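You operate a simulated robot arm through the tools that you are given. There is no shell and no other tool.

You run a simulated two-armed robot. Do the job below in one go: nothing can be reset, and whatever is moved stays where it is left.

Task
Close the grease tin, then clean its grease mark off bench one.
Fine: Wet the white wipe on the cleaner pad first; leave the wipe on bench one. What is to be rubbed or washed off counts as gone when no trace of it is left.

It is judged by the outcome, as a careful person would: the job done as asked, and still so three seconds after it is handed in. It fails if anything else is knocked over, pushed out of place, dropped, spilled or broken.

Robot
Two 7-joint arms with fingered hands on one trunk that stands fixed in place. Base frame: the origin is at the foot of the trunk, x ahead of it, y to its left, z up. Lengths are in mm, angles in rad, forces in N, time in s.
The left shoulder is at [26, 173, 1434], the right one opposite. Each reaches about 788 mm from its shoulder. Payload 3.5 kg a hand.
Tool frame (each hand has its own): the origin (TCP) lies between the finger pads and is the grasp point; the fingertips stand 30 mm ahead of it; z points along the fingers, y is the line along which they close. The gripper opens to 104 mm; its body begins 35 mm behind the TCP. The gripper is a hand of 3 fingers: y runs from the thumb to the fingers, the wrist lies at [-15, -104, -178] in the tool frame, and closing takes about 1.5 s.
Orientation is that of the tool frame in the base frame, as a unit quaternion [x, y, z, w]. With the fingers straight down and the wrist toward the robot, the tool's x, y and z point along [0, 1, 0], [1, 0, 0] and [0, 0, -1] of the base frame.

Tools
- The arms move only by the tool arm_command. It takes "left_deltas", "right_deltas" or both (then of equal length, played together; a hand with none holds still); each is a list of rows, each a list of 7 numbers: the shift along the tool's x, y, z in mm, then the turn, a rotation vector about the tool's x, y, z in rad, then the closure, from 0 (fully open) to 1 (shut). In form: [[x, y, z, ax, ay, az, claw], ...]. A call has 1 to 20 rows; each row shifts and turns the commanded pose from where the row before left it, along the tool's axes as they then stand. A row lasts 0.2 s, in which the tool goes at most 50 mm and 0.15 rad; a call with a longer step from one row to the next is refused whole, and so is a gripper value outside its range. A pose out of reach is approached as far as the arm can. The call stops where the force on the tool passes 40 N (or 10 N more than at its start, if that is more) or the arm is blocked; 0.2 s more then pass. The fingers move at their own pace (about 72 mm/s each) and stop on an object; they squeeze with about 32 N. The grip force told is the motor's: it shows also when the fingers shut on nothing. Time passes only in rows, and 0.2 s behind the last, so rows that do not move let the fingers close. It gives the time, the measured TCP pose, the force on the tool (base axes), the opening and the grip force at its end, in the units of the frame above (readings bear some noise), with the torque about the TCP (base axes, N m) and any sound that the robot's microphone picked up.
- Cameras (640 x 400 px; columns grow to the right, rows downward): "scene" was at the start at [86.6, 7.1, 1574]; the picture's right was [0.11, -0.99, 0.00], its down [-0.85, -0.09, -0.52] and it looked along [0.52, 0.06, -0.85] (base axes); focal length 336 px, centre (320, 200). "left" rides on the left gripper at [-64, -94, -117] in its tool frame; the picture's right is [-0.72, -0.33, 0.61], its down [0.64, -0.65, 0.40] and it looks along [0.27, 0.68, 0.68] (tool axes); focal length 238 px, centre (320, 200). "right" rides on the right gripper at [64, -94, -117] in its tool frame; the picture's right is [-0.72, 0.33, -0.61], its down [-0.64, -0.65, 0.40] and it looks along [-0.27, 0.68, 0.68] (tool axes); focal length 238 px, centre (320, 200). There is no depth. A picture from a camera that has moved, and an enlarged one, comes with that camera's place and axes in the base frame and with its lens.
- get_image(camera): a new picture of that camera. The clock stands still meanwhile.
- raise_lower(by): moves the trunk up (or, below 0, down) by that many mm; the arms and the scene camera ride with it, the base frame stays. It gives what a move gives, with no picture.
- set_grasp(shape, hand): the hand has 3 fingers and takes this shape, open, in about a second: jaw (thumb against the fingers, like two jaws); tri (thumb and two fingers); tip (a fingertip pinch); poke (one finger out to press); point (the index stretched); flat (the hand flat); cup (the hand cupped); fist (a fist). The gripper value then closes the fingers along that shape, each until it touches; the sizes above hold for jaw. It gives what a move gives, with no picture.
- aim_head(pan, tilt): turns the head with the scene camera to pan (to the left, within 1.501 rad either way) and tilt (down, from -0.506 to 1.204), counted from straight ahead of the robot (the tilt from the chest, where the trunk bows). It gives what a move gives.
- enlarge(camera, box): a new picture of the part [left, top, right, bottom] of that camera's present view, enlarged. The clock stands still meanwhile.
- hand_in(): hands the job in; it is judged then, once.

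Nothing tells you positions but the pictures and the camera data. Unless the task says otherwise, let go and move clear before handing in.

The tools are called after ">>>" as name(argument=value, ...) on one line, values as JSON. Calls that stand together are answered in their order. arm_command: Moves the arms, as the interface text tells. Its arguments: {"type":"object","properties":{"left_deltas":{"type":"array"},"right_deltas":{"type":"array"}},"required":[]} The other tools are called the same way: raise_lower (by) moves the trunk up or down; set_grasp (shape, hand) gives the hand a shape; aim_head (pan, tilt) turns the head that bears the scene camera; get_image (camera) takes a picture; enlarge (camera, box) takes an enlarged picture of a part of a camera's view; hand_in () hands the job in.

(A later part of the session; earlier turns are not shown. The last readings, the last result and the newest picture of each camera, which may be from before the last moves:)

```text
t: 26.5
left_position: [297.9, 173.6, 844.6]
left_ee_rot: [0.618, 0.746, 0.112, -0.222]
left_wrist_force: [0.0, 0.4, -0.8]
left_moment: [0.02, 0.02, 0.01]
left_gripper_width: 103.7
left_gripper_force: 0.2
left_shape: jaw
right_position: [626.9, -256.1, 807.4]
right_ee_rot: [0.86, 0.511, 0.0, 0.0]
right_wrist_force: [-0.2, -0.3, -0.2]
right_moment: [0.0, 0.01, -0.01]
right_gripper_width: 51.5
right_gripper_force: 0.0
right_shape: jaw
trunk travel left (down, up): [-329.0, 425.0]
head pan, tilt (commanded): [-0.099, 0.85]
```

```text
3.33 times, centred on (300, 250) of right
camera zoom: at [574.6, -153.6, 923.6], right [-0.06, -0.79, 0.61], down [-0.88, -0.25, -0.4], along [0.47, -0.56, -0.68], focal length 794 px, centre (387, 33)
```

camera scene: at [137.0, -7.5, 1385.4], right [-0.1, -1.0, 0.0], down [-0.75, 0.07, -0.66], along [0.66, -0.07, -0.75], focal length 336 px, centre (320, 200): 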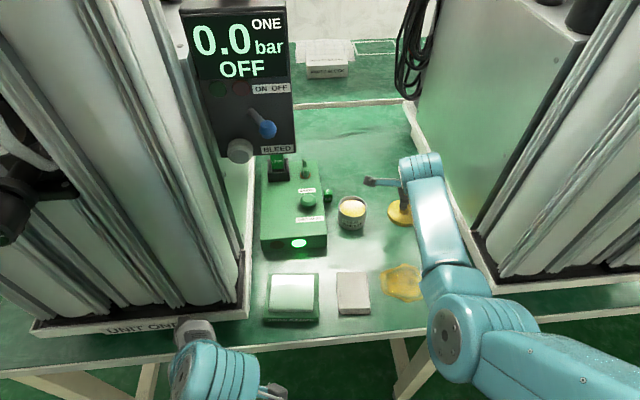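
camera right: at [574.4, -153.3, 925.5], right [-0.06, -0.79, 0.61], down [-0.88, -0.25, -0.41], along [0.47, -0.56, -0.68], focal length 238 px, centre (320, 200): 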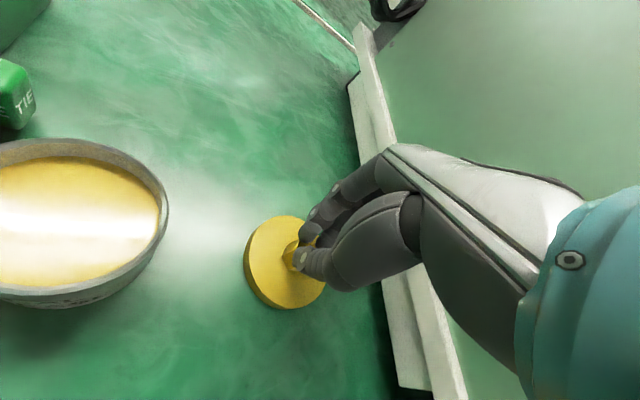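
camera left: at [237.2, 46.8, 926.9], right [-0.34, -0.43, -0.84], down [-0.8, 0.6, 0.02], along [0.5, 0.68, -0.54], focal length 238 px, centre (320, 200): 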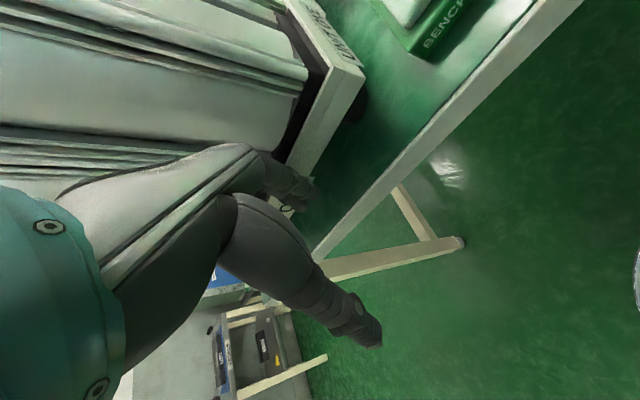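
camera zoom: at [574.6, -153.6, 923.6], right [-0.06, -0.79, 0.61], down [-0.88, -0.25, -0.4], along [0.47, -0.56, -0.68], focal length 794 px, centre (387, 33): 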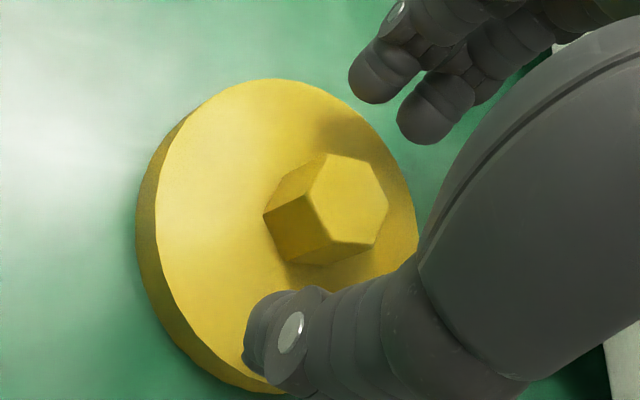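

The lid hasn't shifted; the knob top is about 21 mm and the lid face about 41 mm ahead of the TCP. I lower 9 mm and centre a touch toward the thumb, then close in stages.

>>> arm_command(right_deltas=[[0, -1.5, 5, 0, 0, 0, 0.5], [0, 0, 4, 0, 0, 0, 0.5], [0, 0, 0, 0, 0, 0, 0.5]])

>>> enlarge(camera="right", box=[220, 190, 380, 310])

```text
t: 27.3
left_position: [297.9, 173.2, 844.6]
left_ee_rot: [0.617, 0.746, 0.112, -0.223]
left_wrist_force: [0.3, 0.8, -0.1]
left_moment: [0.01, 0.01, 0.02]
left_gripper_width: 103.7
left_gripper_force: 0.1
left_shape: jaw
right_position: [625.9, -254.8, 798.0]
right_ee_rot: [0.859, 0.511, 0.0, -0.002]
right_wrist_force: [-0.5, 1.0, 0.4]
right_moment: [0.04, 0.02, 0.05]
right_gripper_width: 51.5
right_gripper_force: 0.1
right_shape: jaw
trunk travel left (down, up): [-329.0, 425.0]
head pan, tilt (commanded): [-0.099, 0.85]
```

```text
3.33 times, centred on (300, 250) of right
camera zoom: at [573.5, -152.9, 914.8], right [-0.06, -0.79, 0.61], down [-0.88, -0.25, -0.4], along [0.47, -0.56, -0.68], focal length 794 px, centre (387, 33)
```

zoom: 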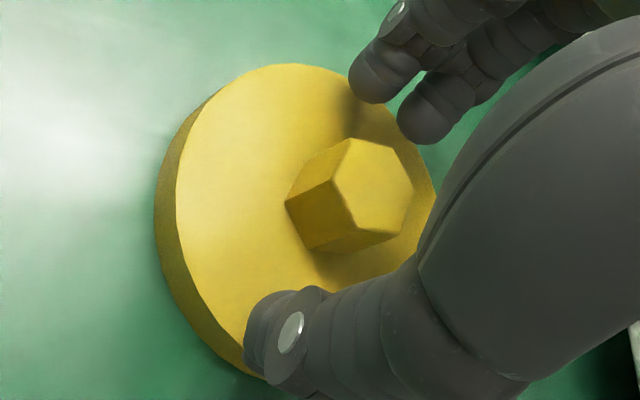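

No contact yet and the knob sits between the fingers. Closing to grip it.

>>> arm_command(right_deltas=[[0, 0, 0, 0, 0, 0, 0.7], [0, 0, 0, 0, 0, 0, 0.9], [0, 0, 0, 0, 0, 0, 1.0], [0, 0, 0, 0, 0, 0, 1.0], [0, 0, 0, 0, 0, 0, 1.0], [0, 0, 0, 0, 0, 0, 1.0]])

>>> enlarge(camera="right", box=[220, 190, 380, 310])

>>> enlarge(camera="scene", box=[320, 130, 480, 250])

```text
t: 28.7
left_position: [298.7, 173.8, 844.4]
left_ee_rot: [0.618, 0.746, 0.111, -0.222]
left_wrist_force: [0.0, 0.0, 0.3]
left_moment: [0.0, 0.0, 0.01]
left_gripper_width: 103.7
left_gripper_force: 0.0
left_shape: jaw
right_position: [625.1, -254.4, 798.5]
right_ee_rot: [0.859, 0.512, -0.001, -0.001]
right_wrist_force: [1.4, -0.2, 0.9]
right_moment: [-0.03, 0.01, -0.02]
right_gripper_width: 13.5
right_gripper_force: 31.4
right_shape: jaw
trunk travel left (down, up): [-329.0, 425.0]
head pan, tilt (commanded): [-0.099, 0.85]
```

```text
3.33 times, centred on (300, 250) of right
camera zoom: at [573.5, -153.0, 914.9], right [-0.06, -0.79, 0.61], down [-0.88, -0.25, -0.4], along [0.47, -0.56, -0.68], focal length 794 px, centre (387, 33)
```

zoom: 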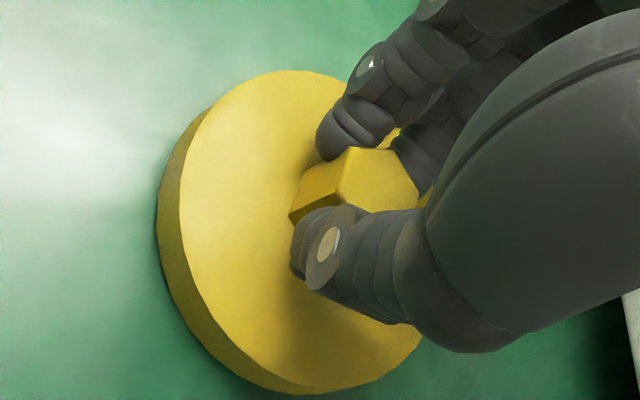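

```text
3.33 times, centred on (400, 190) of scene
camera zoom: at [138.1, -8.2, 1385.2], right [-0.1, -1.0, 0.0], down [-0.75, 0.07, -0.66], along [0.66, -0.07, -0.75], focal length 1119 px, centre (53, 233)
```

zoom: 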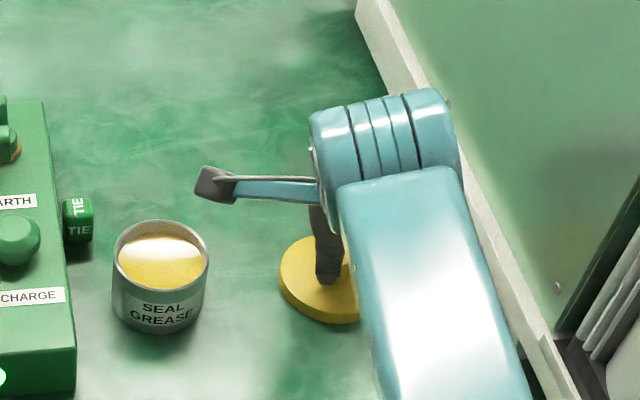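

The fingers now sit firmly on the knob's flanks with almost no push on the hand. I'll lift gently and check that the lid comes along level.

>>> arm_command(right_deltas=[[0, 0, -5, 0, 0, 0, 1], [0, 0, -7, 0, 0, 0, 1], [0, 0, -10, 0, 0, 0, 1], [0, 0, -13, 0, 0, 0, 1], [0, 0, -13, 0, 0, 0, 1], [0, 0, -12, 0, 0, 0, 1], [0, 0, -10, 0, 0, 0, 1], [0, 0, 0, 0, 0, 0, 1]])

>>> get_image(camera="right")

>>> get_image(camera="scene")

```text
t: 30.5
left_position: [296.8, 172.7, 844.2]
left_ee_rot: [0.618, 0.746, 0.111, -0.222]
left_wrist_force: [-0.3, -0.8, 0.8]
left_moment: [-0.02, 0.03, 0.01]
left_gripper_width: 103.8
left_gripper_force: 0.1
left_shape: jaw
right_position: [626.1, -253.8, 868.8]
right_ee_rot: [0.859, 0.511, -0.001, -0.001]
right_wrist_force: [0.3, -0.7, 0.0]
right_moment: [0.01, 0.03, 0.0]
right_gripper_width: 13.7
right_gripper_force: 32.1
right_shape: jaw
trunk travel left (down, up): [-329.0, 425.0]
head pan, tilt (commanded): [-0.099, 0.85]
```

```text
taken
camera right: at [573.7, -152.7, 985.4], right [-0.06, -0.79, 0.61], down [-0.88, -0.25, -0.4], along [0.47, -0.56, -0.68], focal length 238 px, centre (320, 200)
```

right: 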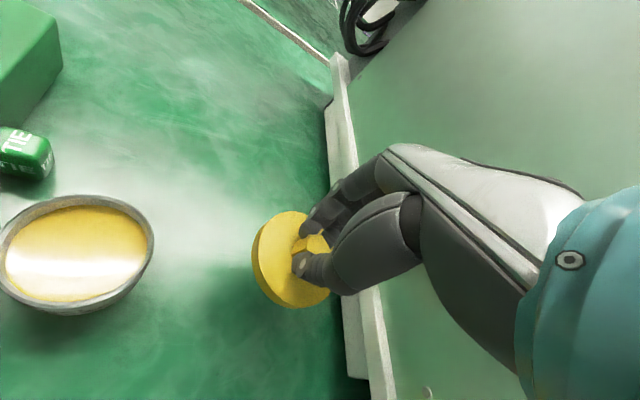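

```text
taken
camera scene: at [138.2, -8.2, 1385.2], right [-0.1, -1.0, 0.0], down [-0.75, 0.07, -0.66], along [0.66, -0.07, -0.75], focal length 336 px, centre (320, 200)
```

scene: 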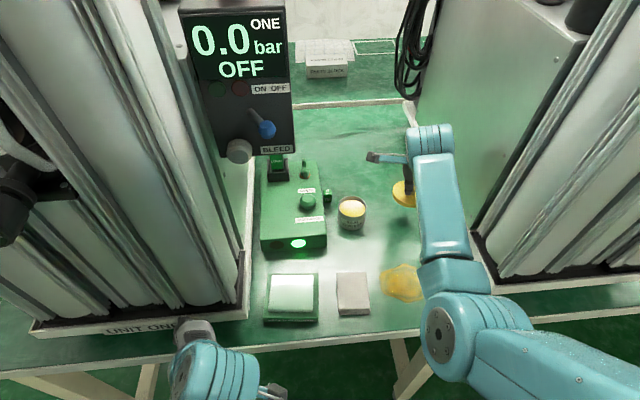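

The lid is held level and lifted clear of the rim height. I'll measure the tin again from here before carrying the lid over.

>>> enlarge(camera="right", box=[0, 180, 200, 320])

>>> enlarge(camera="scene", box=[310, 150, 430, 250])

```text
2.86 times, centred on (100, 250) of right
camera zoom: at [573.7, -152.7, 985.4], right [-0.06, -0.79, 0.61], down [-0.88, -0.25, -0.4], along [0.47, -0.56, -0.68], focal length 681 px, centre (949, 57)
```

zoom: 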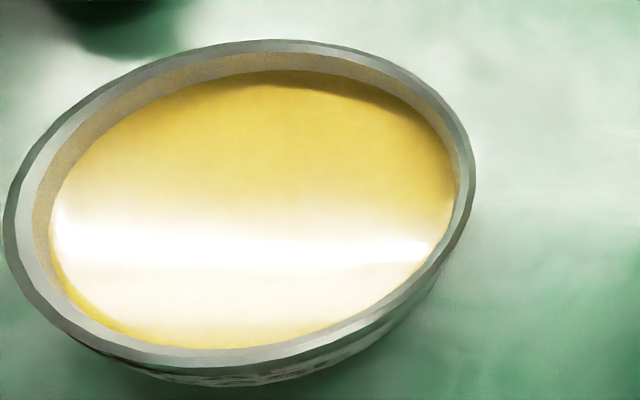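

```text
4.00 times, centred on (370, 200) of scene
camera zoom: at [138.2, -8.2, 1385.2], right [-0.1, -1.0, 0.0], down [-0.75, 0.07, -0.66], along [0.66, -0.07, -0.75], focal length 1342 px, centre (120, 200)
```

zoom: 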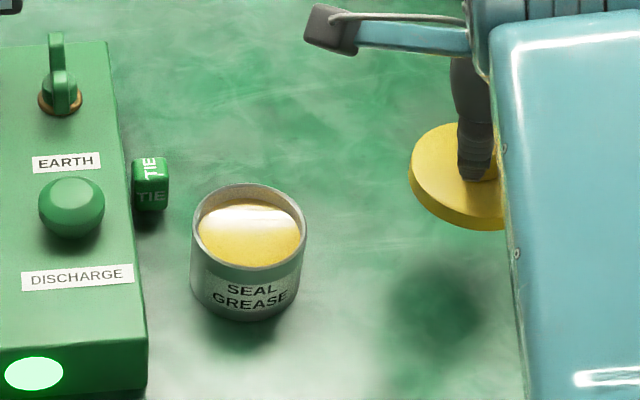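

Two views agree the tin's rim centre is near [621.5, -128.3] at z about 797. I'll carry the lid sideways above it, keeping it about 30 mm over the rim.

>>> arm_command(right_deltas=[[5, -3, 0, 0, 0, 0, 1], [9, -5, 0, 0, 0, 0, 1], [13, -7.6, 0, 0, 0, 0, 1], [13, -7.6, 0, 0, 0, 0, 1], [13, -7.6, 0, 0, 0, 0, 1], [13, -7.6, 0, 0, 0, 0, 1], [13, -7.6, 0, 0, 0, 0, 1], [13, -7.6, 0, 0, 0, 0, 1], [10, -5.9, 0, 0, 0, 0, 1], [6.3, -3.6, 0, 0, 0, 0, 1], [0, 0, 0, 0, 0, 0, 1], [0, 0, 0, 0, 0, 0, 1]])

>>> get_image(camera="right")

>>> enlarge(camera="scene", box=[290, 130, 450, 250])

```text
t: 33.1
left_position: [297.4, 173.1, 845.5]
left_ee_rot: [0.618, 0.746, 0.111, -0.222]
left_wrist_force: [-0.6, -0.4, -0.5]
left_moment: [0.03, 0.01, 0.0]
left_gripper_width: 103.9
left_gripper_force: 0.0
left_shape: jaw
right_position: [621.9, -130.3, 868.3]
right_ee_rot: [0.859, 0.512, -0.001, 0.001]
right_wrist_force: [0.3, -1.3, -0.2]
right_moment: [0.01, 0.02, -0.04]
right_gripper_width: 13.6
right_gripper_force: 32.3
right_shape: jaw
trunk travel left (down, up): [-329.0, 425.0]
head pan, tilt (commanded): [-0.099, 0.85]
```

```text
taken
camera right: at [569.5, -28.1, 984.4], right [-0.06, -0.79, 0.61], down [-0.88, -0.25, -0.4], along [0.47, -0.56, -0.68], focal length 238 px, centre (320, 200)
```

right: 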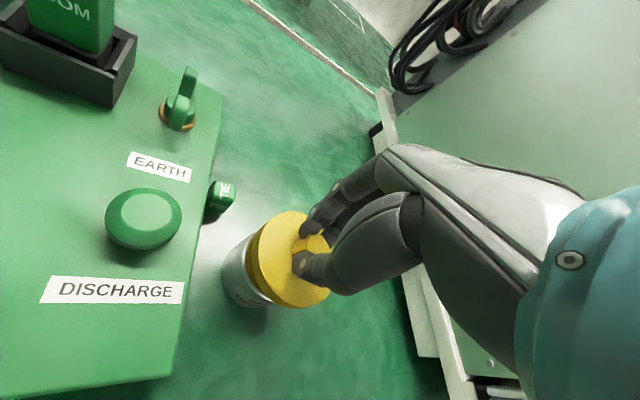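

```text
3.33 times, centred on (370, 190) of scene
camera zoom: at [138.2, -8.2, 1385.2], right [-0.1, -1.0, 0.0], down [-0.75, 0.07, -0.66], along [0.66, -0.07, -0.75], focal length 1119 px, centre (153, 233)
```

zoom: 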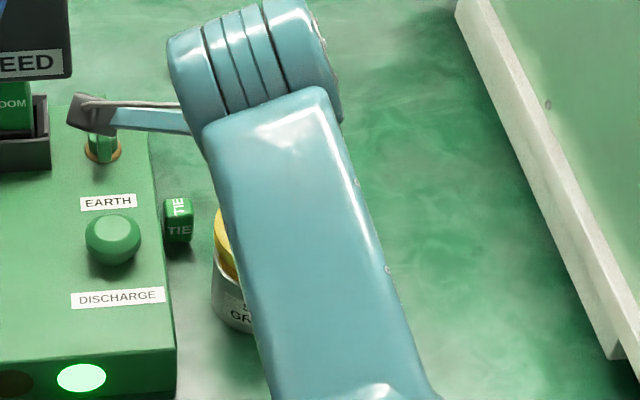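

>>> enlarge(camera="right", box=[200, 190, 360, 330])

```text
2.86 times, centred on (280, 260) of right
camera zoom: at [569.5, -28.1, 984.4], right [-0.06, -0.79, 0.61], down [-0.88, -0.25, -0.4], along [0.47, -0.56, -0.68], focal length 681 px, centre (434, 29)
```

zoom: 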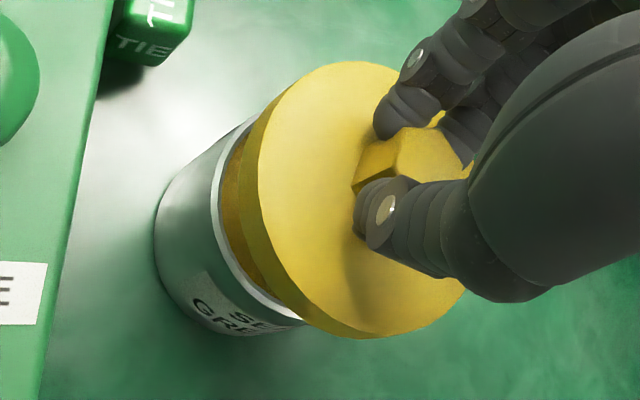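

The lid hangs over the tin, roughly centred but I want to check its offset against the rim. I'll zoom the scene view on the visible left side.

>>> enlarge(camera="scene", box=[330, 170, 390, 240])

>>> arm_command(right_deltas=[[0, 0, 6, 0, 0, 0, 1], [0, 0, 6, 0, 0, 0, 1], [0, 0, 5, 0, 0, 0, 1], [0, 0, 0, 0, 0, 0, 1]])

>>> enlarge(camera="right", box=[200, 190, 360, 330])

>>> enlarge(camera="scene", box=[330, 170, 390, 240])

```text
5.71 times, centred on (360, 205) of scene
camera zoom: at [138.2, -8.2, 1385.2], right [-0.1, -1.0, 0.0], down [-0.75, 0.07, -0.66], along [0.66, -0.07, -0.75], focal length 1918 px, centre (91, 171)
```

zoom: 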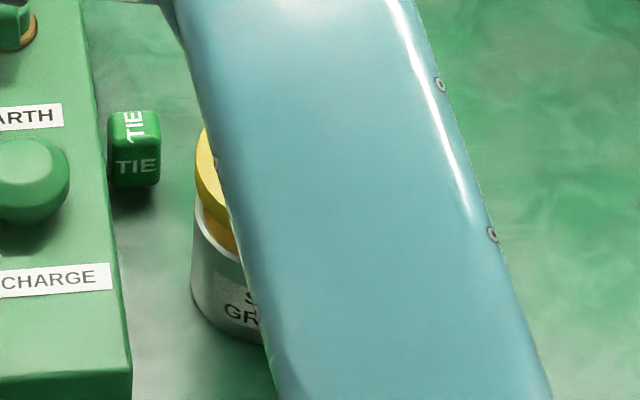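

```text
t: 34.1
left_position: [297.5, 173.1, 844.1]
left_ee_rot: [0.618, 0.746, 0.111, -0.222]
left_wrist_force: [-0.1, -0.3, -1.2]
left_moment: [-0.01, -0.02, -0.01]
left_gripper_width: 103.7
left_gripper_force: 0.0
left_shape: jaw
right_position: [621.7, -130.1, 850.8]
right_ee_rot: [0.86, 0.511, -0.001, -0.001]
right_wrist_force: [-0.6, 0.7, 0.0]
right_moment: [0.02, 0.02, 0.0]
right_gripper_width: 13.5
right_gripper_force: 31.9
right_shape: jaw
trunk travel left (down, up): [-329.0, 425.0]
head pan, tilt (commanded): [-0.099, 0.85]
```

```text
2.86 times, centred on (280, 260) of right
camera zoom: at [569.5, -28.0, 967.2], right [-0.06, -0.79, 0.61], down [-0.88, -0.25, -0.4], along [0.47, -0.56, -0.68], focal length 681 px, centre (434, 29)
```

zoom: 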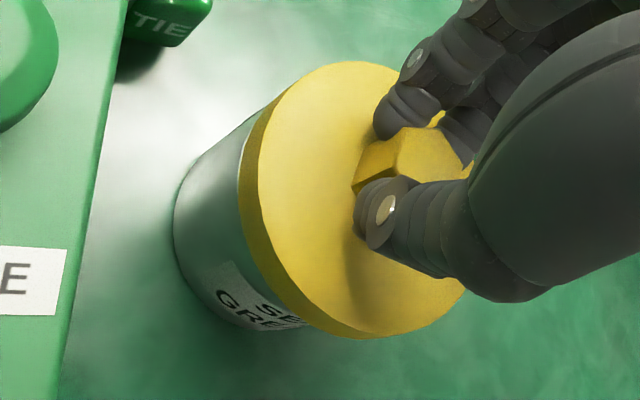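

```text
5.71 times, centred on (360, 205) of scene
camera zoom: at [138.1, -8.2, 1385.2], right [-0.1, -1.0, 0.0], down [-0.75, 0.07, -0.66], along [0.66, -0.07, -0.75], focal length 1918 px, centre (91, 171)
```

zoom: 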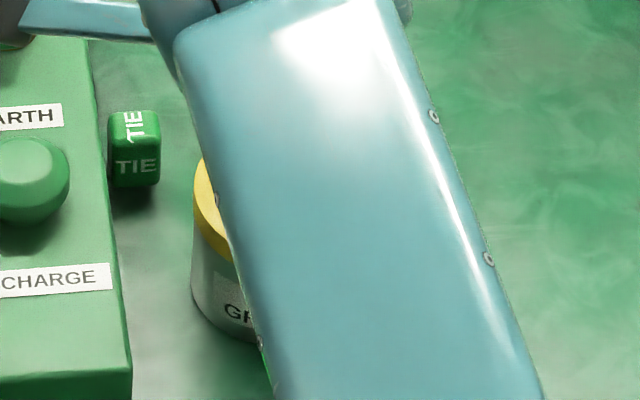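

From several views I judge the lid needs about 2.5 mm more toward +y to be centred. I'll shift it and lower to just above the rim.

>>> arm_command(right_deltas=[[1.3, 0, 0, 0, 0, 0, 1], [1.3, 0, 2, 0, 0, 0, 1], [0, 0, 3, 0, 0, 0, 1], [0, 0, 3, 0, 0, 0, 1], [0, 0, 0, 0, 0, 0, 1]])

>>> enlarge(camera="right", box=[200, 190, 360, 330])

>>> enlarge(camera="scene", box=[335, 180, 375, 230])

```text
t: 35.3
left_position: [296.6, 173.4, 844.5]
left_ee_rot: [0.618, 0.746, 0.11, -0.222]
left_wrist_force: [-0.3, 0.5, -0.1]
left_moment: [0.02, -0.05, -0.02]
left_gripper_width: 103.8
left_gripper_force: 0.2
left_shape: jaw
right_position: [623.3, -126.5, 843.5]
right_ee_rot: [0.859, 0.512, -0.001, 0.0]
right_wrist_force: [0.1, 0.2, -0.5]
right_moment: [0.03, -0.02, -0.05]
right_gripper_width: 13.7
right_gripper_force: 32.0
right_shape: jaw
trunk travel left (down, up): [-329.0, 425.0]
head pan, tilt (commanded): [-0.099, 0.85]
```

```text
2.86 times, centred on (280, 260) of right
camera zoom: at [570.9, -25.1, 960.1], right [-0.06, -0.79, 0.61], down [-0.88, -0.25, -0.4], along [0.47, -0.56, -0.68], focal length 681 px, centre (434, 29)
```

zoom: 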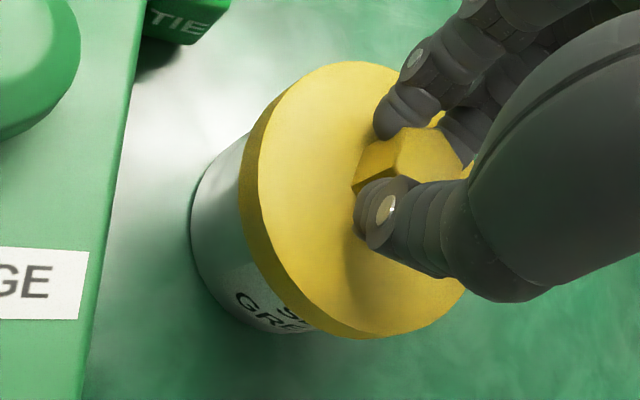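

```text
8.00 times, centred on (355, 205) of scene
camera zoom: at [138.1, -8.2, 1385.2], right [-0.1, -1.0, 0.0], down [-0.75, 0.07, -0.66], along [0.66, -0.07, -0.75], focal length 2685 px, centre (40, 160)
```

zoom: 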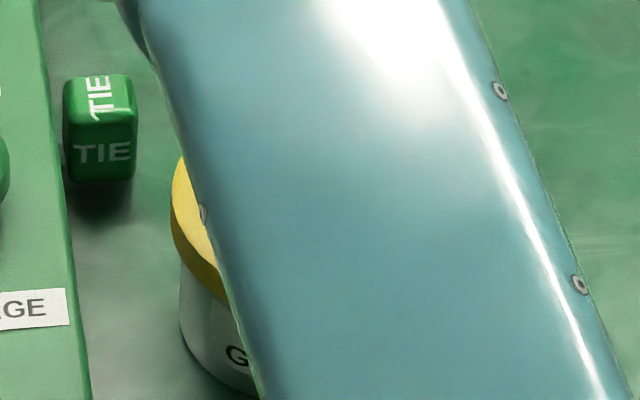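

In the scene view the lid now overhangs the tin's left side by about 3 mm, as it should when centred. I'll zoom the hand view to check the other direction.

>>> enlarge(camera="right", box=[255, 200, 315, 250])

>>> enlarge(camera="right", box=[255, 270, 335, 320])

```text
8.00 times, centred on (285, 225) of right
camera zoom: at [570.9, -25.1, 960.1], right [-0.06, -0.79, 0.61], down [-0.88, -0.25, -0.4], along [0.47, -0.56, -0.68], focal length 1907 px, centre (600, 0)
```

zoom: 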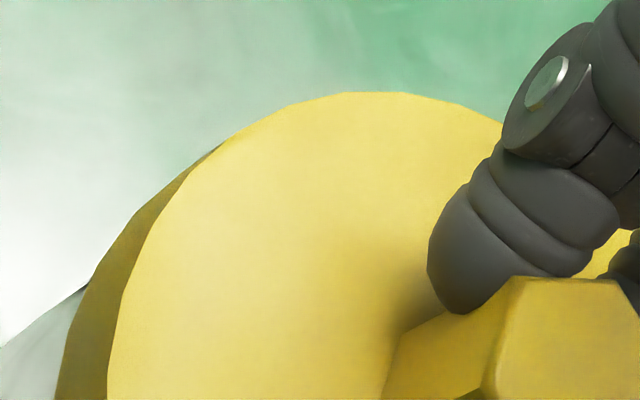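

```text
8.00 times, centred on (295, 295) of right
camera zoom: at [570.9, -25.1, 960.1], right [-0.06, -0.79, 0.61], down [-0.88, -0.25, -0.4], along [0.47, -0.56, -0.68], focal length 1907 px, centre (520, -560)
```

zoom: 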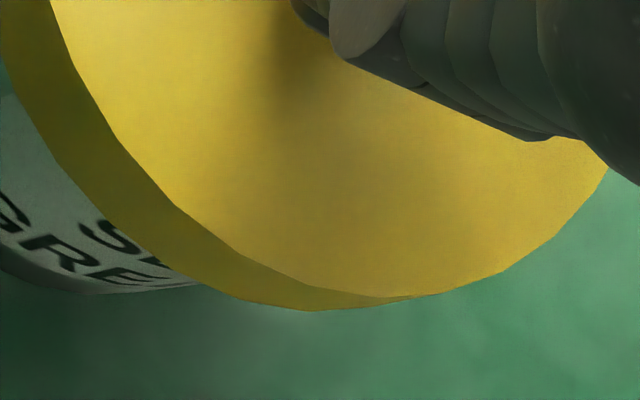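

Both views now put the lid centred on the tin to within about a millimetre. I'll lower in small steps and watch for contact.

>>> arm_command(right_deltas=[[0, 0, 1.5, 0, 0, 0, 1], [0, 0, 1.5, 0, 0, 0, 1], [0, 0, 1, 0, 0, 0, 1]])

```text
t: 36.1
left_position: [297.3, 173.4, 844.3]
left_ee_rot: [0.618, 0.746, 0.112, -0.221]
left_wrist_force: [0.8, 0.0, -0.1]
left_moment: [-0.03, 0.0, 0.02]
left_gripper_width: 103.8
left_gripper_force: 0.0
left_shape: jaw
right_position: [623.4, -127.1, 839.7]
right_ee_rot: [0.859, 0.512, 0.001, 0.0]
right_wrist_force: [0.3, 1.9, 2.9]
right_moment: [-0.04, -0.06, 0.01]
right_gripper_width: 13.2
right_gripper_force: 32.3
right_shape: jaw
trunk travel left (down, up): [-329.0, 425.0]
head pan, tilt (commanded): [-0.099, 0.85]
heard: snap
```

A snap was heard as the lid met the rim, with only a light force. I'll look before letting go.

>>> enlarge(camera="right", box=[200, 190, 360, 330])

>>> enlarge(camera="scene", box=[335, 180, 375, 230])

```text
2.86 times, centred on (280, 260) of right
camera zoom: at [570.8, -25.0, 956.6], right [-0.06, -0.79, 0.61], down [-0.88, -0.25, -0.41], along [0.47, -0.56, -0.68], focal length 681 px, centre (434, 29)
```

zoom: 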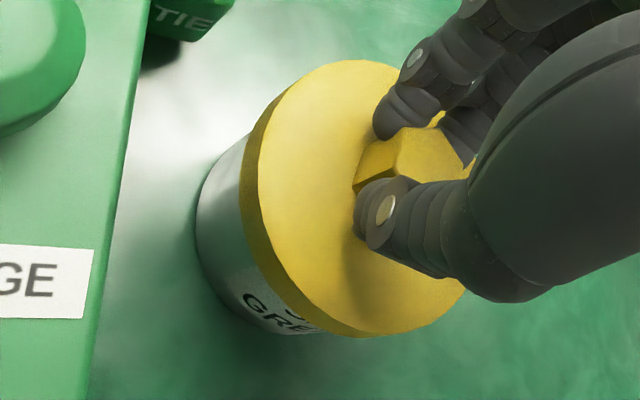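

```text
8.00 times, centred on (355, 205) of scene
camera zoom: at [138.0, -7.8, 1385.3], right [-0.1, -1.0, 0.0], down [-0.75, 0.07, -0.66], along [0.66, -0.07, -0.75], focal length 2685 px, centre (40, 160)
```

zoom: 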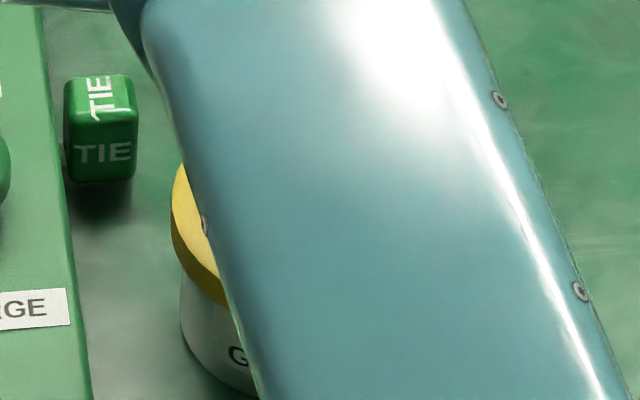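

The lid looks seated level on the tin. I'll press a further millimetre to make sure it's home, then release slowly.

>>> arm_command(right_deltas=[[0, 0, 1, 0, 0, 0, 1], [0, 0, 0.5, 0, 0, 0, 1], [0, 0, 0, 0, 0, 0, 1]])

```text
t: 36.9
left_position: [297.0, 174.4, 845.0]
left_ee_rot: [0.617, 0.746, 0.111, -0.222]
left_wrist_force: [-0.1, 0.6, 0.3]
left_moment: [0.01, 0.02, -0.01]
left_gripper_width: 103.6
left_gripper_force: 0.0
left_shape: jaw
right_position: [624.1, -127.7, 840.1]
right_ee_rot: [0.859, 0.512, 0.001, 0.0]
right_wrist_force: [3.0, 3.7, 9.5]
right_moment: [0.04, -0.1, 0.02]
right_gripper_width: 13.6
right_gripper_force: 31.8
right_shape: jaw
trunk travel left (down, up): [-329.0, 425.0]
head pan, tilt (commanded): [-0.099, 0.85]
```

It is firmly home: the force rose with no more travel. I'll ease off the push, open the fingers and rise straight up.

>>> arm_command(right_deltas=[[0, 0, -1.5, 0, 0, 0, 1], [0, 0, 0, 0, 0, 0, 0.85], [0, 0, 0, 0, 0, 0, 0.7], [0, 0, 0, 0, 0, 0, 0.5], [0, 0, 0, 0, 0, 0, 0.4], [0, 0, 0, 0, 0, 0, 0.4], [0, 0, 0, 0, 0, 0, 0.4]])

>>> get_image(camera="right")

```text
t: 38.5
left_position: [297.0, 173.6, 846.1]
left_ee_rot: [0.618, 0.746, 0.111, -0.221]
left_wrist_force: [-0.7, -0.2, 0.6]
left_moment: [-0.01, 0.0, 0.0]
left_gripper_width: 104.0
left_gripper_force: 0.1
left_shape: jaw
right_position: [623.3, -127.3, 839.4]
right_ee_rot: [0.859, 0.512, -0.001, -0.001]
right_wrist_force: [-0.5, 0.3, -0.2]
right_moment: [-0.01, 0.01, 0.02]
right_gripper_width: 62.0
right_gripper_force: 0.1
right_shape: jaw
trunk travel left (down, up): [-329.0, 425.0]
head pan, tilt (commanded): [-0.099, 0.85]
```

```text
taken
camera right: at [570.6, -25.0, 956.2], right [-0.06, -0.79, 0.61], down [-0.88, -0.25, -0.4], along [0.47, -0.56, -0.68], focal length 238 px, centre (320, 200)
```

right: 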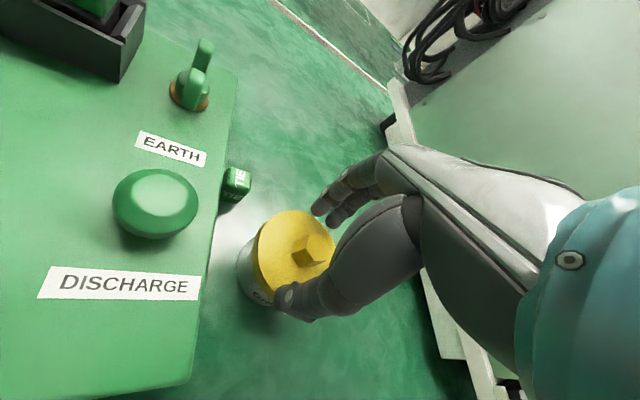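

Released cleanly, with the lid staying put. Rising straight up, then viewing the closed tin.

>>> arm_command(right_deltas=[[0, 0, -6, 0, 0, 0, 0.4], [0, 0, -10, 0, 0, 0, 0.4], [0, 0, -15, 0, 0, 0, 0.4], [0, 0, -20, 0, 0, 0, 0.4], [0, 0, -20, 0, 0, 0, 0.4], [0, 0, -20, 0, 0, 0, 0.4]])

>>> get_image(camera="right")

>>> get_image(camera="scene")

```text
t: 39.9
left_position: [297.7, 172.3, 844.2]
left_ee_rot: [0.618, 0.746, 0.111, -0.223]
left_wrist_force: [0.2, -0.9, 0.1]
left_moment: [0.01, 0.01, -0.01]
left_gripper_width: 103.8
left_gripper_force: 0.0
left_shape: jaw
right_position: [623.4, -134.2, 927.9]
right_ee_rot: [0.861, 0.508, -0.004, 0.0]
right_wrist_force: [2.1, -22.1, -20.7]
right_moment: [0.38, -1.17, 1.35]
right_gripper_width: 61.8
right_gripper_force: 0.0
right_shape: jaw
trunk travel left (down, up): [-329.0, 425.0]
head pan, tilt (commanded): [-0.099, 0.85]
```

```text
taken
camera right: at [572.4, -30.7, 1043.8], right [-0.06, -0.79, 0.62], down [-0.88, -0.25, -0.4], along [0.46, -0.57, -0.68], focal length 238 px, centre (320, 200)
```

right: 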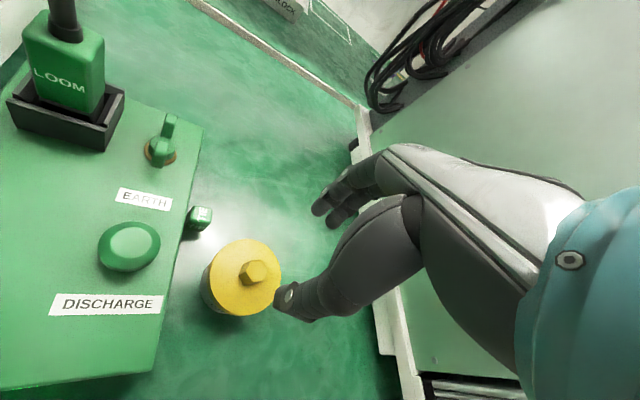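

```text
taken
camera scene: at [139.8, -11.1, 1384.7], right [-0.1, -0.99, 0.0], down [-0.75, 0.08, -0.66], along [0.66, -0.06, -0.75], focal length 336 px, centre (320, 200)
```

scene: 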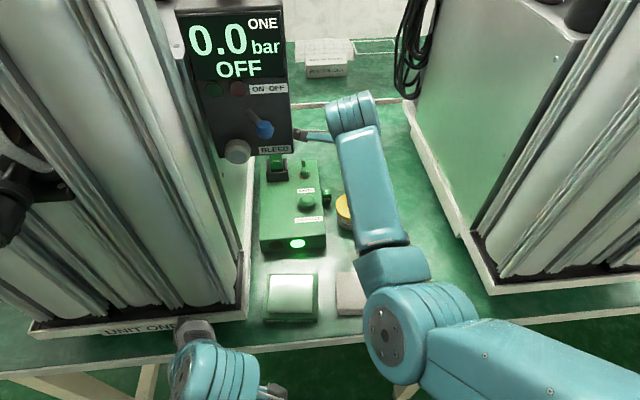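

The tin is closed, but the force shows the hand's camera bracket is pressing up against the lower edge of the gauge box. I back off at once, down and to the right, away from it.

>>> arm_command(right_deltas=[[-3, 1.6, 5, 0, 0, 0, 0.4], [-6, 3.3, 5, 0, 0, 0, 0.4], [-10, 5.5, 2, 0, 0, 0, 0.4], [-14, 7.5, 0, 0, 0, 0, 0.4], [-14, 7.5, 0, 0, 0, 0, 0.4], [0, 0, 0, 0, 0, 0, 0.4]])

>>> get_image(camera="scene")

>>> get_image(camera="right")

```text
t: 41.3
left_position: [297.1, 172.4, 844.1]
left_ee_rot: [0.618, 0.746, 0.111, -0.222]
left_wrist_force: [-0.7, -0.1, -0.8]
left_moment: [0.0, 0.0, 0.0]
left_gripper_width: 103.6
left_gripper_force: 0.0
left_shape: jaw
right_position: [623.5, -181.6, 917.9]
right_ee_rot: [0.859, 0.511, -0.001, -0.001]
right_wrist_force: [0.1, 0.3, 0.3]
right_moment: [0.02, 0.03, 0.01]
right_gripper_width: 61.9
right_gripper_force: 0.0
right_shape: jaw
trunk travel left (down, up): [-329.0, 425.0]
head pan, tilt (commanded): [-0.099, 0.85]
```

```text
taken
camera scene: at [138.2, -8.2, 1385.2], right [-0.1, -1.0, 0.0], down [-0.75, 0.07, -0.66], along [0.66, -0.07, -0.75], focal length 336 px, centre (320, 200)
```

scene: 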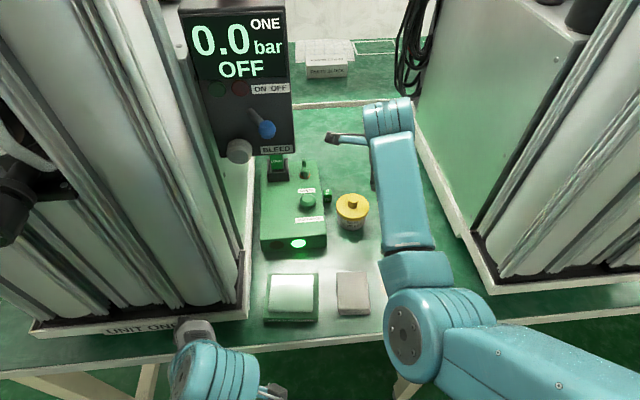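

```text
taken
camera right: at [571.2, -79.9, 1034.9], right [-0.06, -0.79, 0.61], down [-0.88, -0.25, -0.4], along [0.47, -0.56, -0.68], focal length 238 px, centre (320, 200)
```

right: 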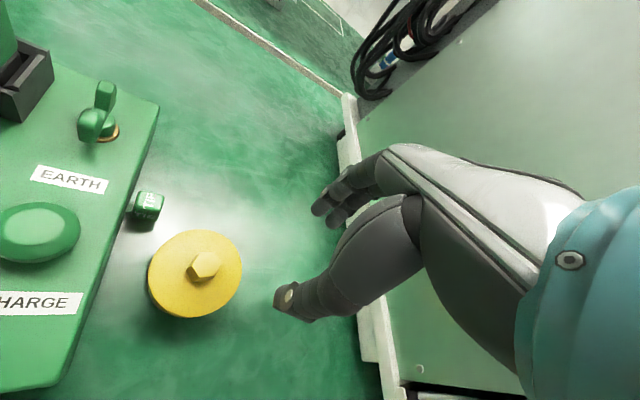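

Clear now, no force, and the gauge box looks exactly as before. I'll zoom to confirm the tin and the box.

>>> enlarge(camera="scene", box=[220, 130, 420, 330])

>>> enlarge(camera="scene", box=[170, 0, 330, 190])

```text
2.00 times, centred on (320, 230) of scene
camera zoom: at [138.2, -8.2, 1385.2], right [-0.1, -1.0, 0.0], down [-0.75, 0.07, -0.66], along [0.66, -0.07, -0.75], focal length 671 px, centre (320, 140)
```

zoom: 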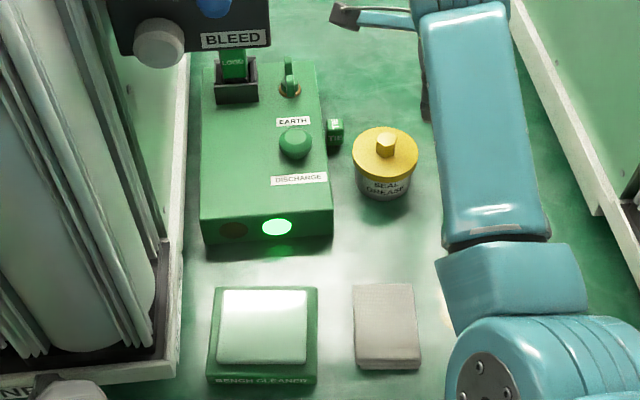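

```text
2.11 times, centred on (250, 95) of scene
camera zoom: at [138.2, -8.2, 1385.2], right [-0.1, -1.0, 0.0], down [-0.75, 0.07, -0.66], along [0.66, -0.07, -0.75], focal length 706 px, centre (467, 421)
```

zoom: 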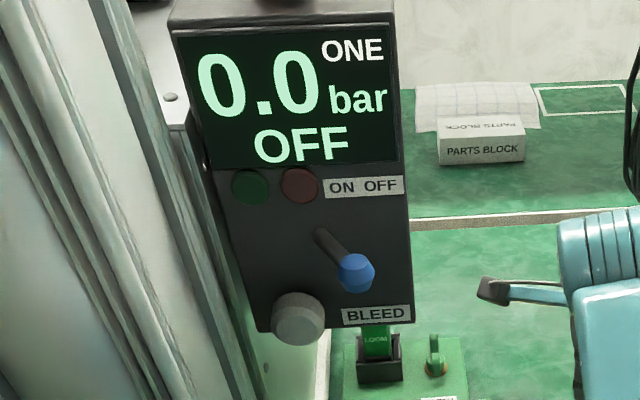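

The tin is properly closed and the gauge box untouched in place. Next is the wipe, which lies near [432, -102], roughly 62 by 84 mm; I'll draw the right hand back over the front of the bench and look.

>>> arm_command(right_deltas=[[-7.3, -13.5, -1.5, 0, 0, 0, 0.2], [-7.3, -13.5, -1.5, 0, 0, 0, 0], [-7.3, -13.5, -1.5, 0, 0, 0, 0], [-7.3, -13.5, -1.5, 0, 0, 0, 0], [-7.3, -13.5, -1.5, 0, 0, 0, 0], [-7.3, -13.5, -1.5, 0, 0, 0, 0], [-7.3, -13.5, -1.5, 0, 0, 0, 0], [-7.3, -13.5, -1.5, 0, 0, 0, 0], [-7.3, -13.5, -1.5, 0, 0, 0, 0], [0, 0, 0, 0, 0, -0.1, 0], [0, 0, 0, 0, 0, -0.1, 0], [0, 0, 0, 0, 0, -0.1, 0], [0, 0, 0, 0, 0, -0.1, 0], [0, 0, 0, 0, 0, 0, 0]])

>>> get_image(camera="scene")

>>> get_image(camera="right")

```text
t: 42.5
left_position: [298.1, 173.7, 844.3]
left_ee_rot: [0.617, 0.746, 0.112, -0.223]
left_wrist_force: [0.0, -0.1, 0.2]
left_moment: [-0.01, -0.03, -0.01]
left_gripper_width: 103.9
left_gripper_force: 0.1
left_shape: jaw
right_position: [589.3, -214.7, 1009.1]
right_ee_rot: [0.866, 0.493, 0.057, 0.064]
right_wrist_force: [0.4, 0.4, 0.1]
right_moment: [0.01, 0.0, 0.02]
right_gripper_width: 103.7
right_gripper_force: 0.0
right_shape: jaw
trunk travel left (down, up): [-329.0, 425.0]
head pan, tilt (commanded): [-0.099, 0.85]
stopped in row 6 (right hand): the arm was blocked; the commanded pose is now the measured one
```

```text
taken
camera scene: at [138.2, -8.3, 1385.2], right [-0.1, -1.0, 0.0], down [-0.75, 0.07, -0.66], along [0.66, -0.07, -0.75], focal length 336 px, centre (320, 200)
```

scene: 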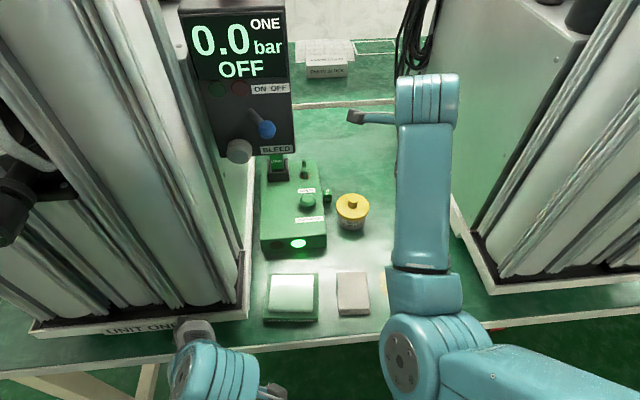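

```text
taken
camera right: at [523.1, -104.2, 1110.4], right [-0.19, -0.75, 0.63], down [-0.81, -0.24, -0.53], along [0.55, -0.61, -0.56], focal length 238 px, centre (320, 200)
```

right: 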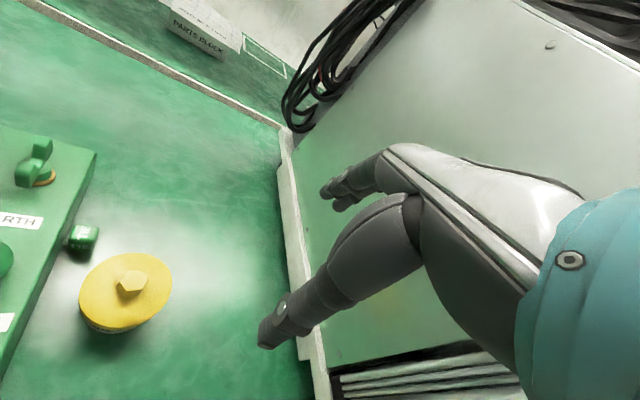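

The right arm cannot fold back any farther at this trunk height, and the hand drifted up and tilted without touching anything. I'll raise the trunk by 130 so the arm can reach the front of the bench in a more open posture.

>>> raise_lower(by=130)

>>> get_image(camera="scene")

>>> get_image(camera="right")

```text
t: 43.6
left_position: [301.0, 220.6, 940.5]
left_ee_rot: [0.615, 0.724, 0.177, -0.258]
left_wrist_force: [-0.3, 0.3, -0.6]
left_moment: [-0.01, -0.02, -0.04]
left_gripper_width: 103.7
left_gripper_force: 0.1
left_shape: jaw
right_position: [588.3, -226.3, 1107.3]
right_ee_rot: [0.868, 0.487, 0.053, 0.075]
right_wrist_force: [-0.4, -0.5, -0.6]
right_moment: [0.04, -0.01, 0.01]
right_gripper_width: 103.8
right_gripper_force: 0.1
right_shape: jaw
trunk travel left (down, up): [-425.0, 329.0]
head pan, tilt (commanded): [-0.099, 0.85]
stopped: the arm was blocked; the commanded pose is now the measured one
```

```text
taken
camera scene: at [111.6, -8.1, 1483.4], right [-0.1, -1.0, 0.0], down [-0.75, 0.07, -0.66], along [0.66, -0.07, -0.75], focal length 336 px, centre (320, 200)
```

scene: 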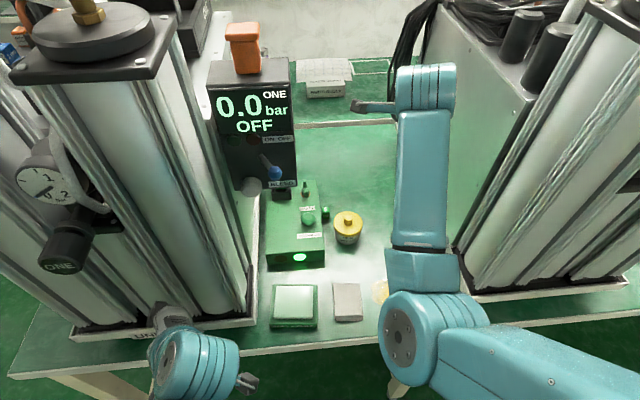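

```text
taken
camera right: at [523.4, -113.8, 1206.2], right [-0.2, -0.73, 0.65], down [-0.81, -0.24, -0.53], along [0.54, -0.63, -0.55], focal length 238 px, centre (320, 200)
```

right: 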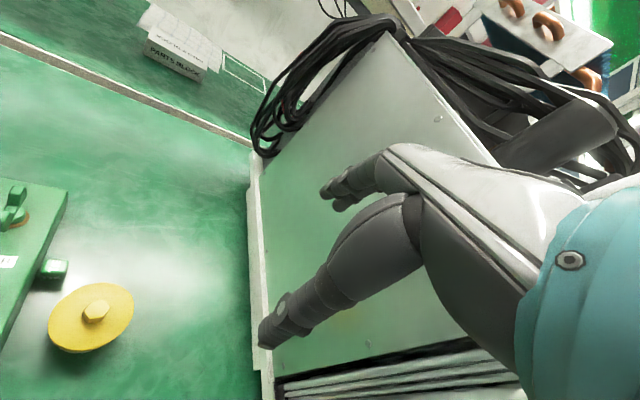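

The trunk rose about 96 and stopped at an arm limit; the right wrist is near its bend limit while held this high. I'll bring the hand down and back toward the bench front and straighten it to vertical.

>>> arm_command(right_deltas=[[0, -13, 15, 0, 0, 0, 0], [0, -13, 15, 0, 0, 0, 0], [0, -13, 15, 0, 0, 0, 0], [0, -13, 15, 0, 0, 0, 0], [0, -13, 15, 0, 0, 0, 0], [0, -13, 15, 0, 0, 0, 0], [0, -13, 15, 0, 0, 0, 0], [0, 0, 0, 0.06, 0, 0, 0], [0, 0, 0, 0.06, 0, 0, 0], [0, 0, 0, 0.06, -0.02, 0, 0]])

>>> get_image(camera="scene")

>>> get_image(camera="right")

```text
t: 44.6
left_position: [301.7, 219.5, 938.2]
left_ee_rot: [0.615, 0.724, 0.176, -0.258]
left_wrist_force: [0.1, -0.1, -0.3]
left_moment: [0.03, 0.01, -0.04]
left_gripper_width: 103.5
left_gripper_force: 0.1
left_shape: jaw
right_position: [599.9, -243.3, 1135.4]
right_ee_rot: [0.869, 0.463, 0.108, 0.138]
right_wrist_force: [-0.8, 0.1, -0.3]
right_moment: [0.01, -0.01, -0.04]
right_gripper_width: 103.6
right_gripper_force: 0.1
right_shape: jaw
trunk travel left (down, up): [-425.0, 329.0]
head pan, tilt (commanded): [-0.099, 0.85]
stopped in row 4 (right hand): the arm was blocked; the commanded pose is now the measured one
```

```text
taken
camera scene: at [112.3, -8.3, 1482.7], right [-0.1, -1.0, 0.0], down [-0.75, 0.07, -0.66], along [0.66, -0.07, -0.75], focal length 336 px, centre (320, 200)
```

scene: 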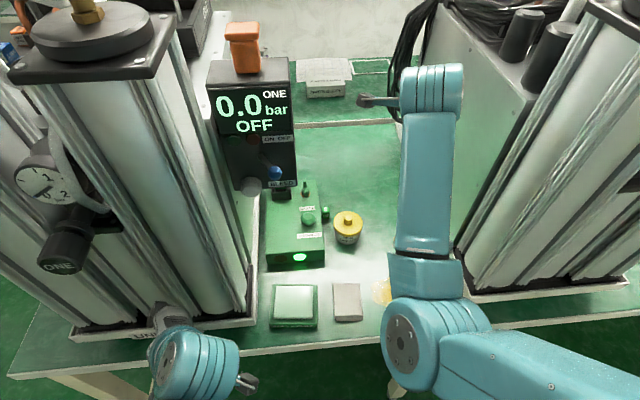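

```text
taken
camera right: at [524.5, -122.8, 1217.2], right [-0.34, -0.69, 0.64], down [-0.73, -0.24, -0.64], along [0.6, -0.68, -0.42], focal length 238 px, centre (320, 200)
```

right: 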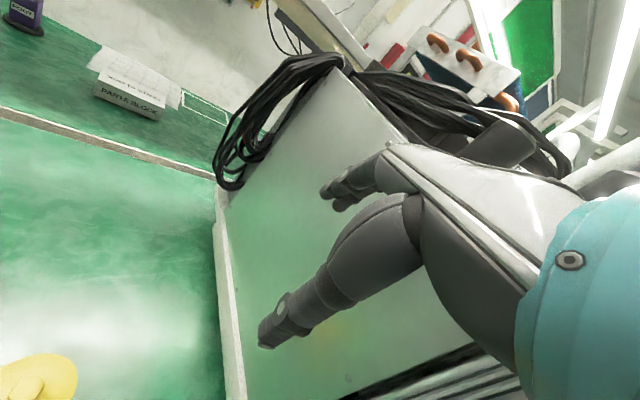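

That move only tilted the hand more, as the elbow can't fold in this posture. I'll instead go straight down, which unbends the wrist, and check.

>>> arm_command(right_deltas=[[0, -6, 15, 0, 0, 0, 0], [0, -6, 15, 0, 0, 0, 0], [0, -6, 15, 0, 0, 0, 0], [0, -6, 15, 0, 0, 0, 0]])

```text
t: 45.8
left_position: [300.7, 221.2, 939.5]
left_ee_rot: [0.615, 0.724, 0.177, -0.259]
left_wrist_force: [0.9, 1.2, 0.2]
left_moment: [-0.03, -0.01, 0.03]
left_gripper_width: 103.8
left_gripper_force: 0.1
left_shape: jaw
right_position: [615.5, -261.2, 1113.3]
right_ee_rot: [0.868, 0.448, 0.131, 0.17]
right_wrist_force: [0.0, 0.0, 0.1]
right_moment: [-0.03, -0.01, 0.01]
right_gripper_width: 103.9
right_gripper_force: 0.2
right_shape: jaw
trunk travel left (down, up): [-425.0, 329.0]
head pan, tilt (commanded): [-0.099, 0.85]
stopped in row 4 (right hand): the arm was blocked; the commanded pose is now the measured one
```

The hand is drifting forward instead of down, so I need to see the arm's shape before trying anything else.

>>> aim_head(pan=-0.6, tilt=0.9)

>>> get_image(camera="scene")

>>> get_image(camera="left")

```text
t: 46.7
left_position: [301.0, 219.7, 939.9]
left_ee_rot: [0.615, 0.724, 0.177, -0.259]
left_wrist_force: [0.3, 0.2, 1.3]
left_moment: [-0.02, -0.02, 0.02]
left_gripper_width: 103.9
left_gripper_force: 0.1
left_shape: jaw
right_position: [615.5, -260.8, 1113.2]
right_ee_rot: [0.869, 0.447, 0.13, 0.168]
right_wrist_force: [-1.3, 0.2, 0.6]
right_moment: [-0.03, 0.03, 0.02]
right_gripper_width: 103.7
right_gripper_force: 0.1
right_shape: jaw
trunk travel left (down, up): [-425.0, 329.0]
head pan, tilt (commanded): [-0.6, 0.901]
```

```text
taken
camera scene: at [96.6, -43.0, 1478.8], right [-0.56, -0.83, 0.0], down [-0.65, 0.44, -0.62], along [0.51, -0.35, -0.78], focal length 336 px, centre (320, 200)
```

scene: 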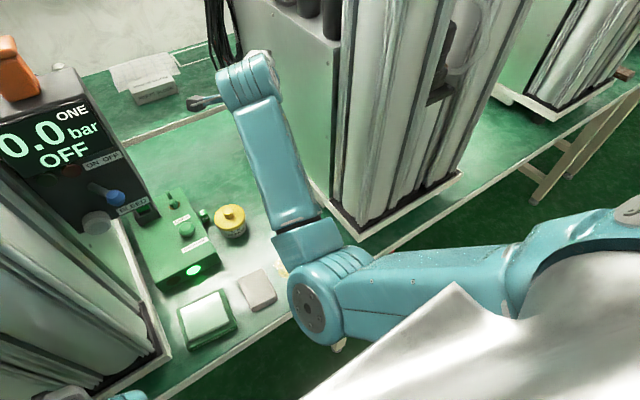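

```text
taken
camera left: at [233.8, 85.9, 1000.9], right [-0.34, -0.28, -0.9], down [-0.78, 0.62, 0.09], along [0.54, 0.73, -0.43], focal length 238 px, centre (320, 200)
```

left: 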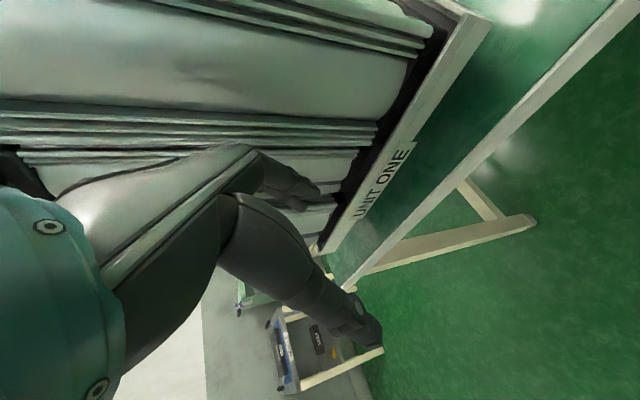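

The elbow is tucked low and inward with the wrist bent to its limit. Turning the hand's yaw back the other way should let the elbow swing outward and free it; there is room to the tower for that.

>>> arm_command(right_deltas=[[0, 0, 0, 0, 0, -0.08, 0], [0, 0, 0, 0, 0, -0.08, 0], [0, 0, 0, 0, 0, -0.08, 0], [0, 0, 0, 0, 0, -0.08, 0]])

>>> get_image(camera="scene")

```text
t: 47.7
left_position: [302.0, 220.3, 938.6]
left_ee_rot: [0.615, 0.724, 0.176, -0.258]
left_wrist_force: [0.8, -0.2, -0.1]
left_moment: [-0.02, -0.01, 0.01]
left_gripper_width: 103.7
left_gripper_force: 0.1
left_shape: jaw
right_position: [614.3, -256.5, 1110.0]
right_ee_rot: [0.785, 0.583, 0.102, 0.183]
right_wrist_force: [0.3, 0.5, -0.7]
right_moment: [0.04, 0.02, 0.02]
right_gripper_width: 103.8
right_gripper_force: 0.1
right_shape: jaw
trunk travel left (down, up): [-425.0, 329.0]
head pan, tilt (commanded): [-0.6, 0.901]
```

```text
taken
camera scene: at [96.5, -43.2, 1478.8], right [-0.56, -0.83, 0.0], down [-0.65, 0.44, -0.62], along [0.51, -0.35, -0.78], focal length 336 px, centre (320, 200)
```

scene: 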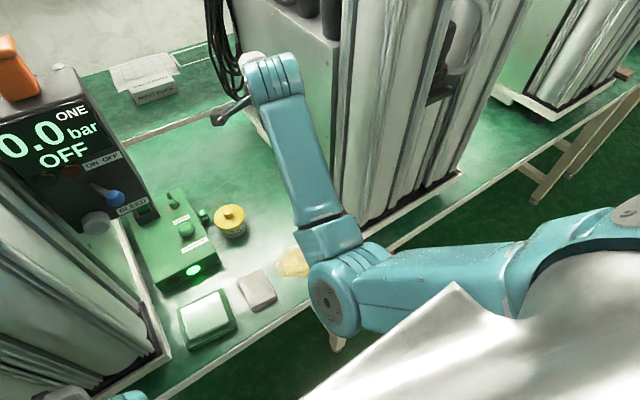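

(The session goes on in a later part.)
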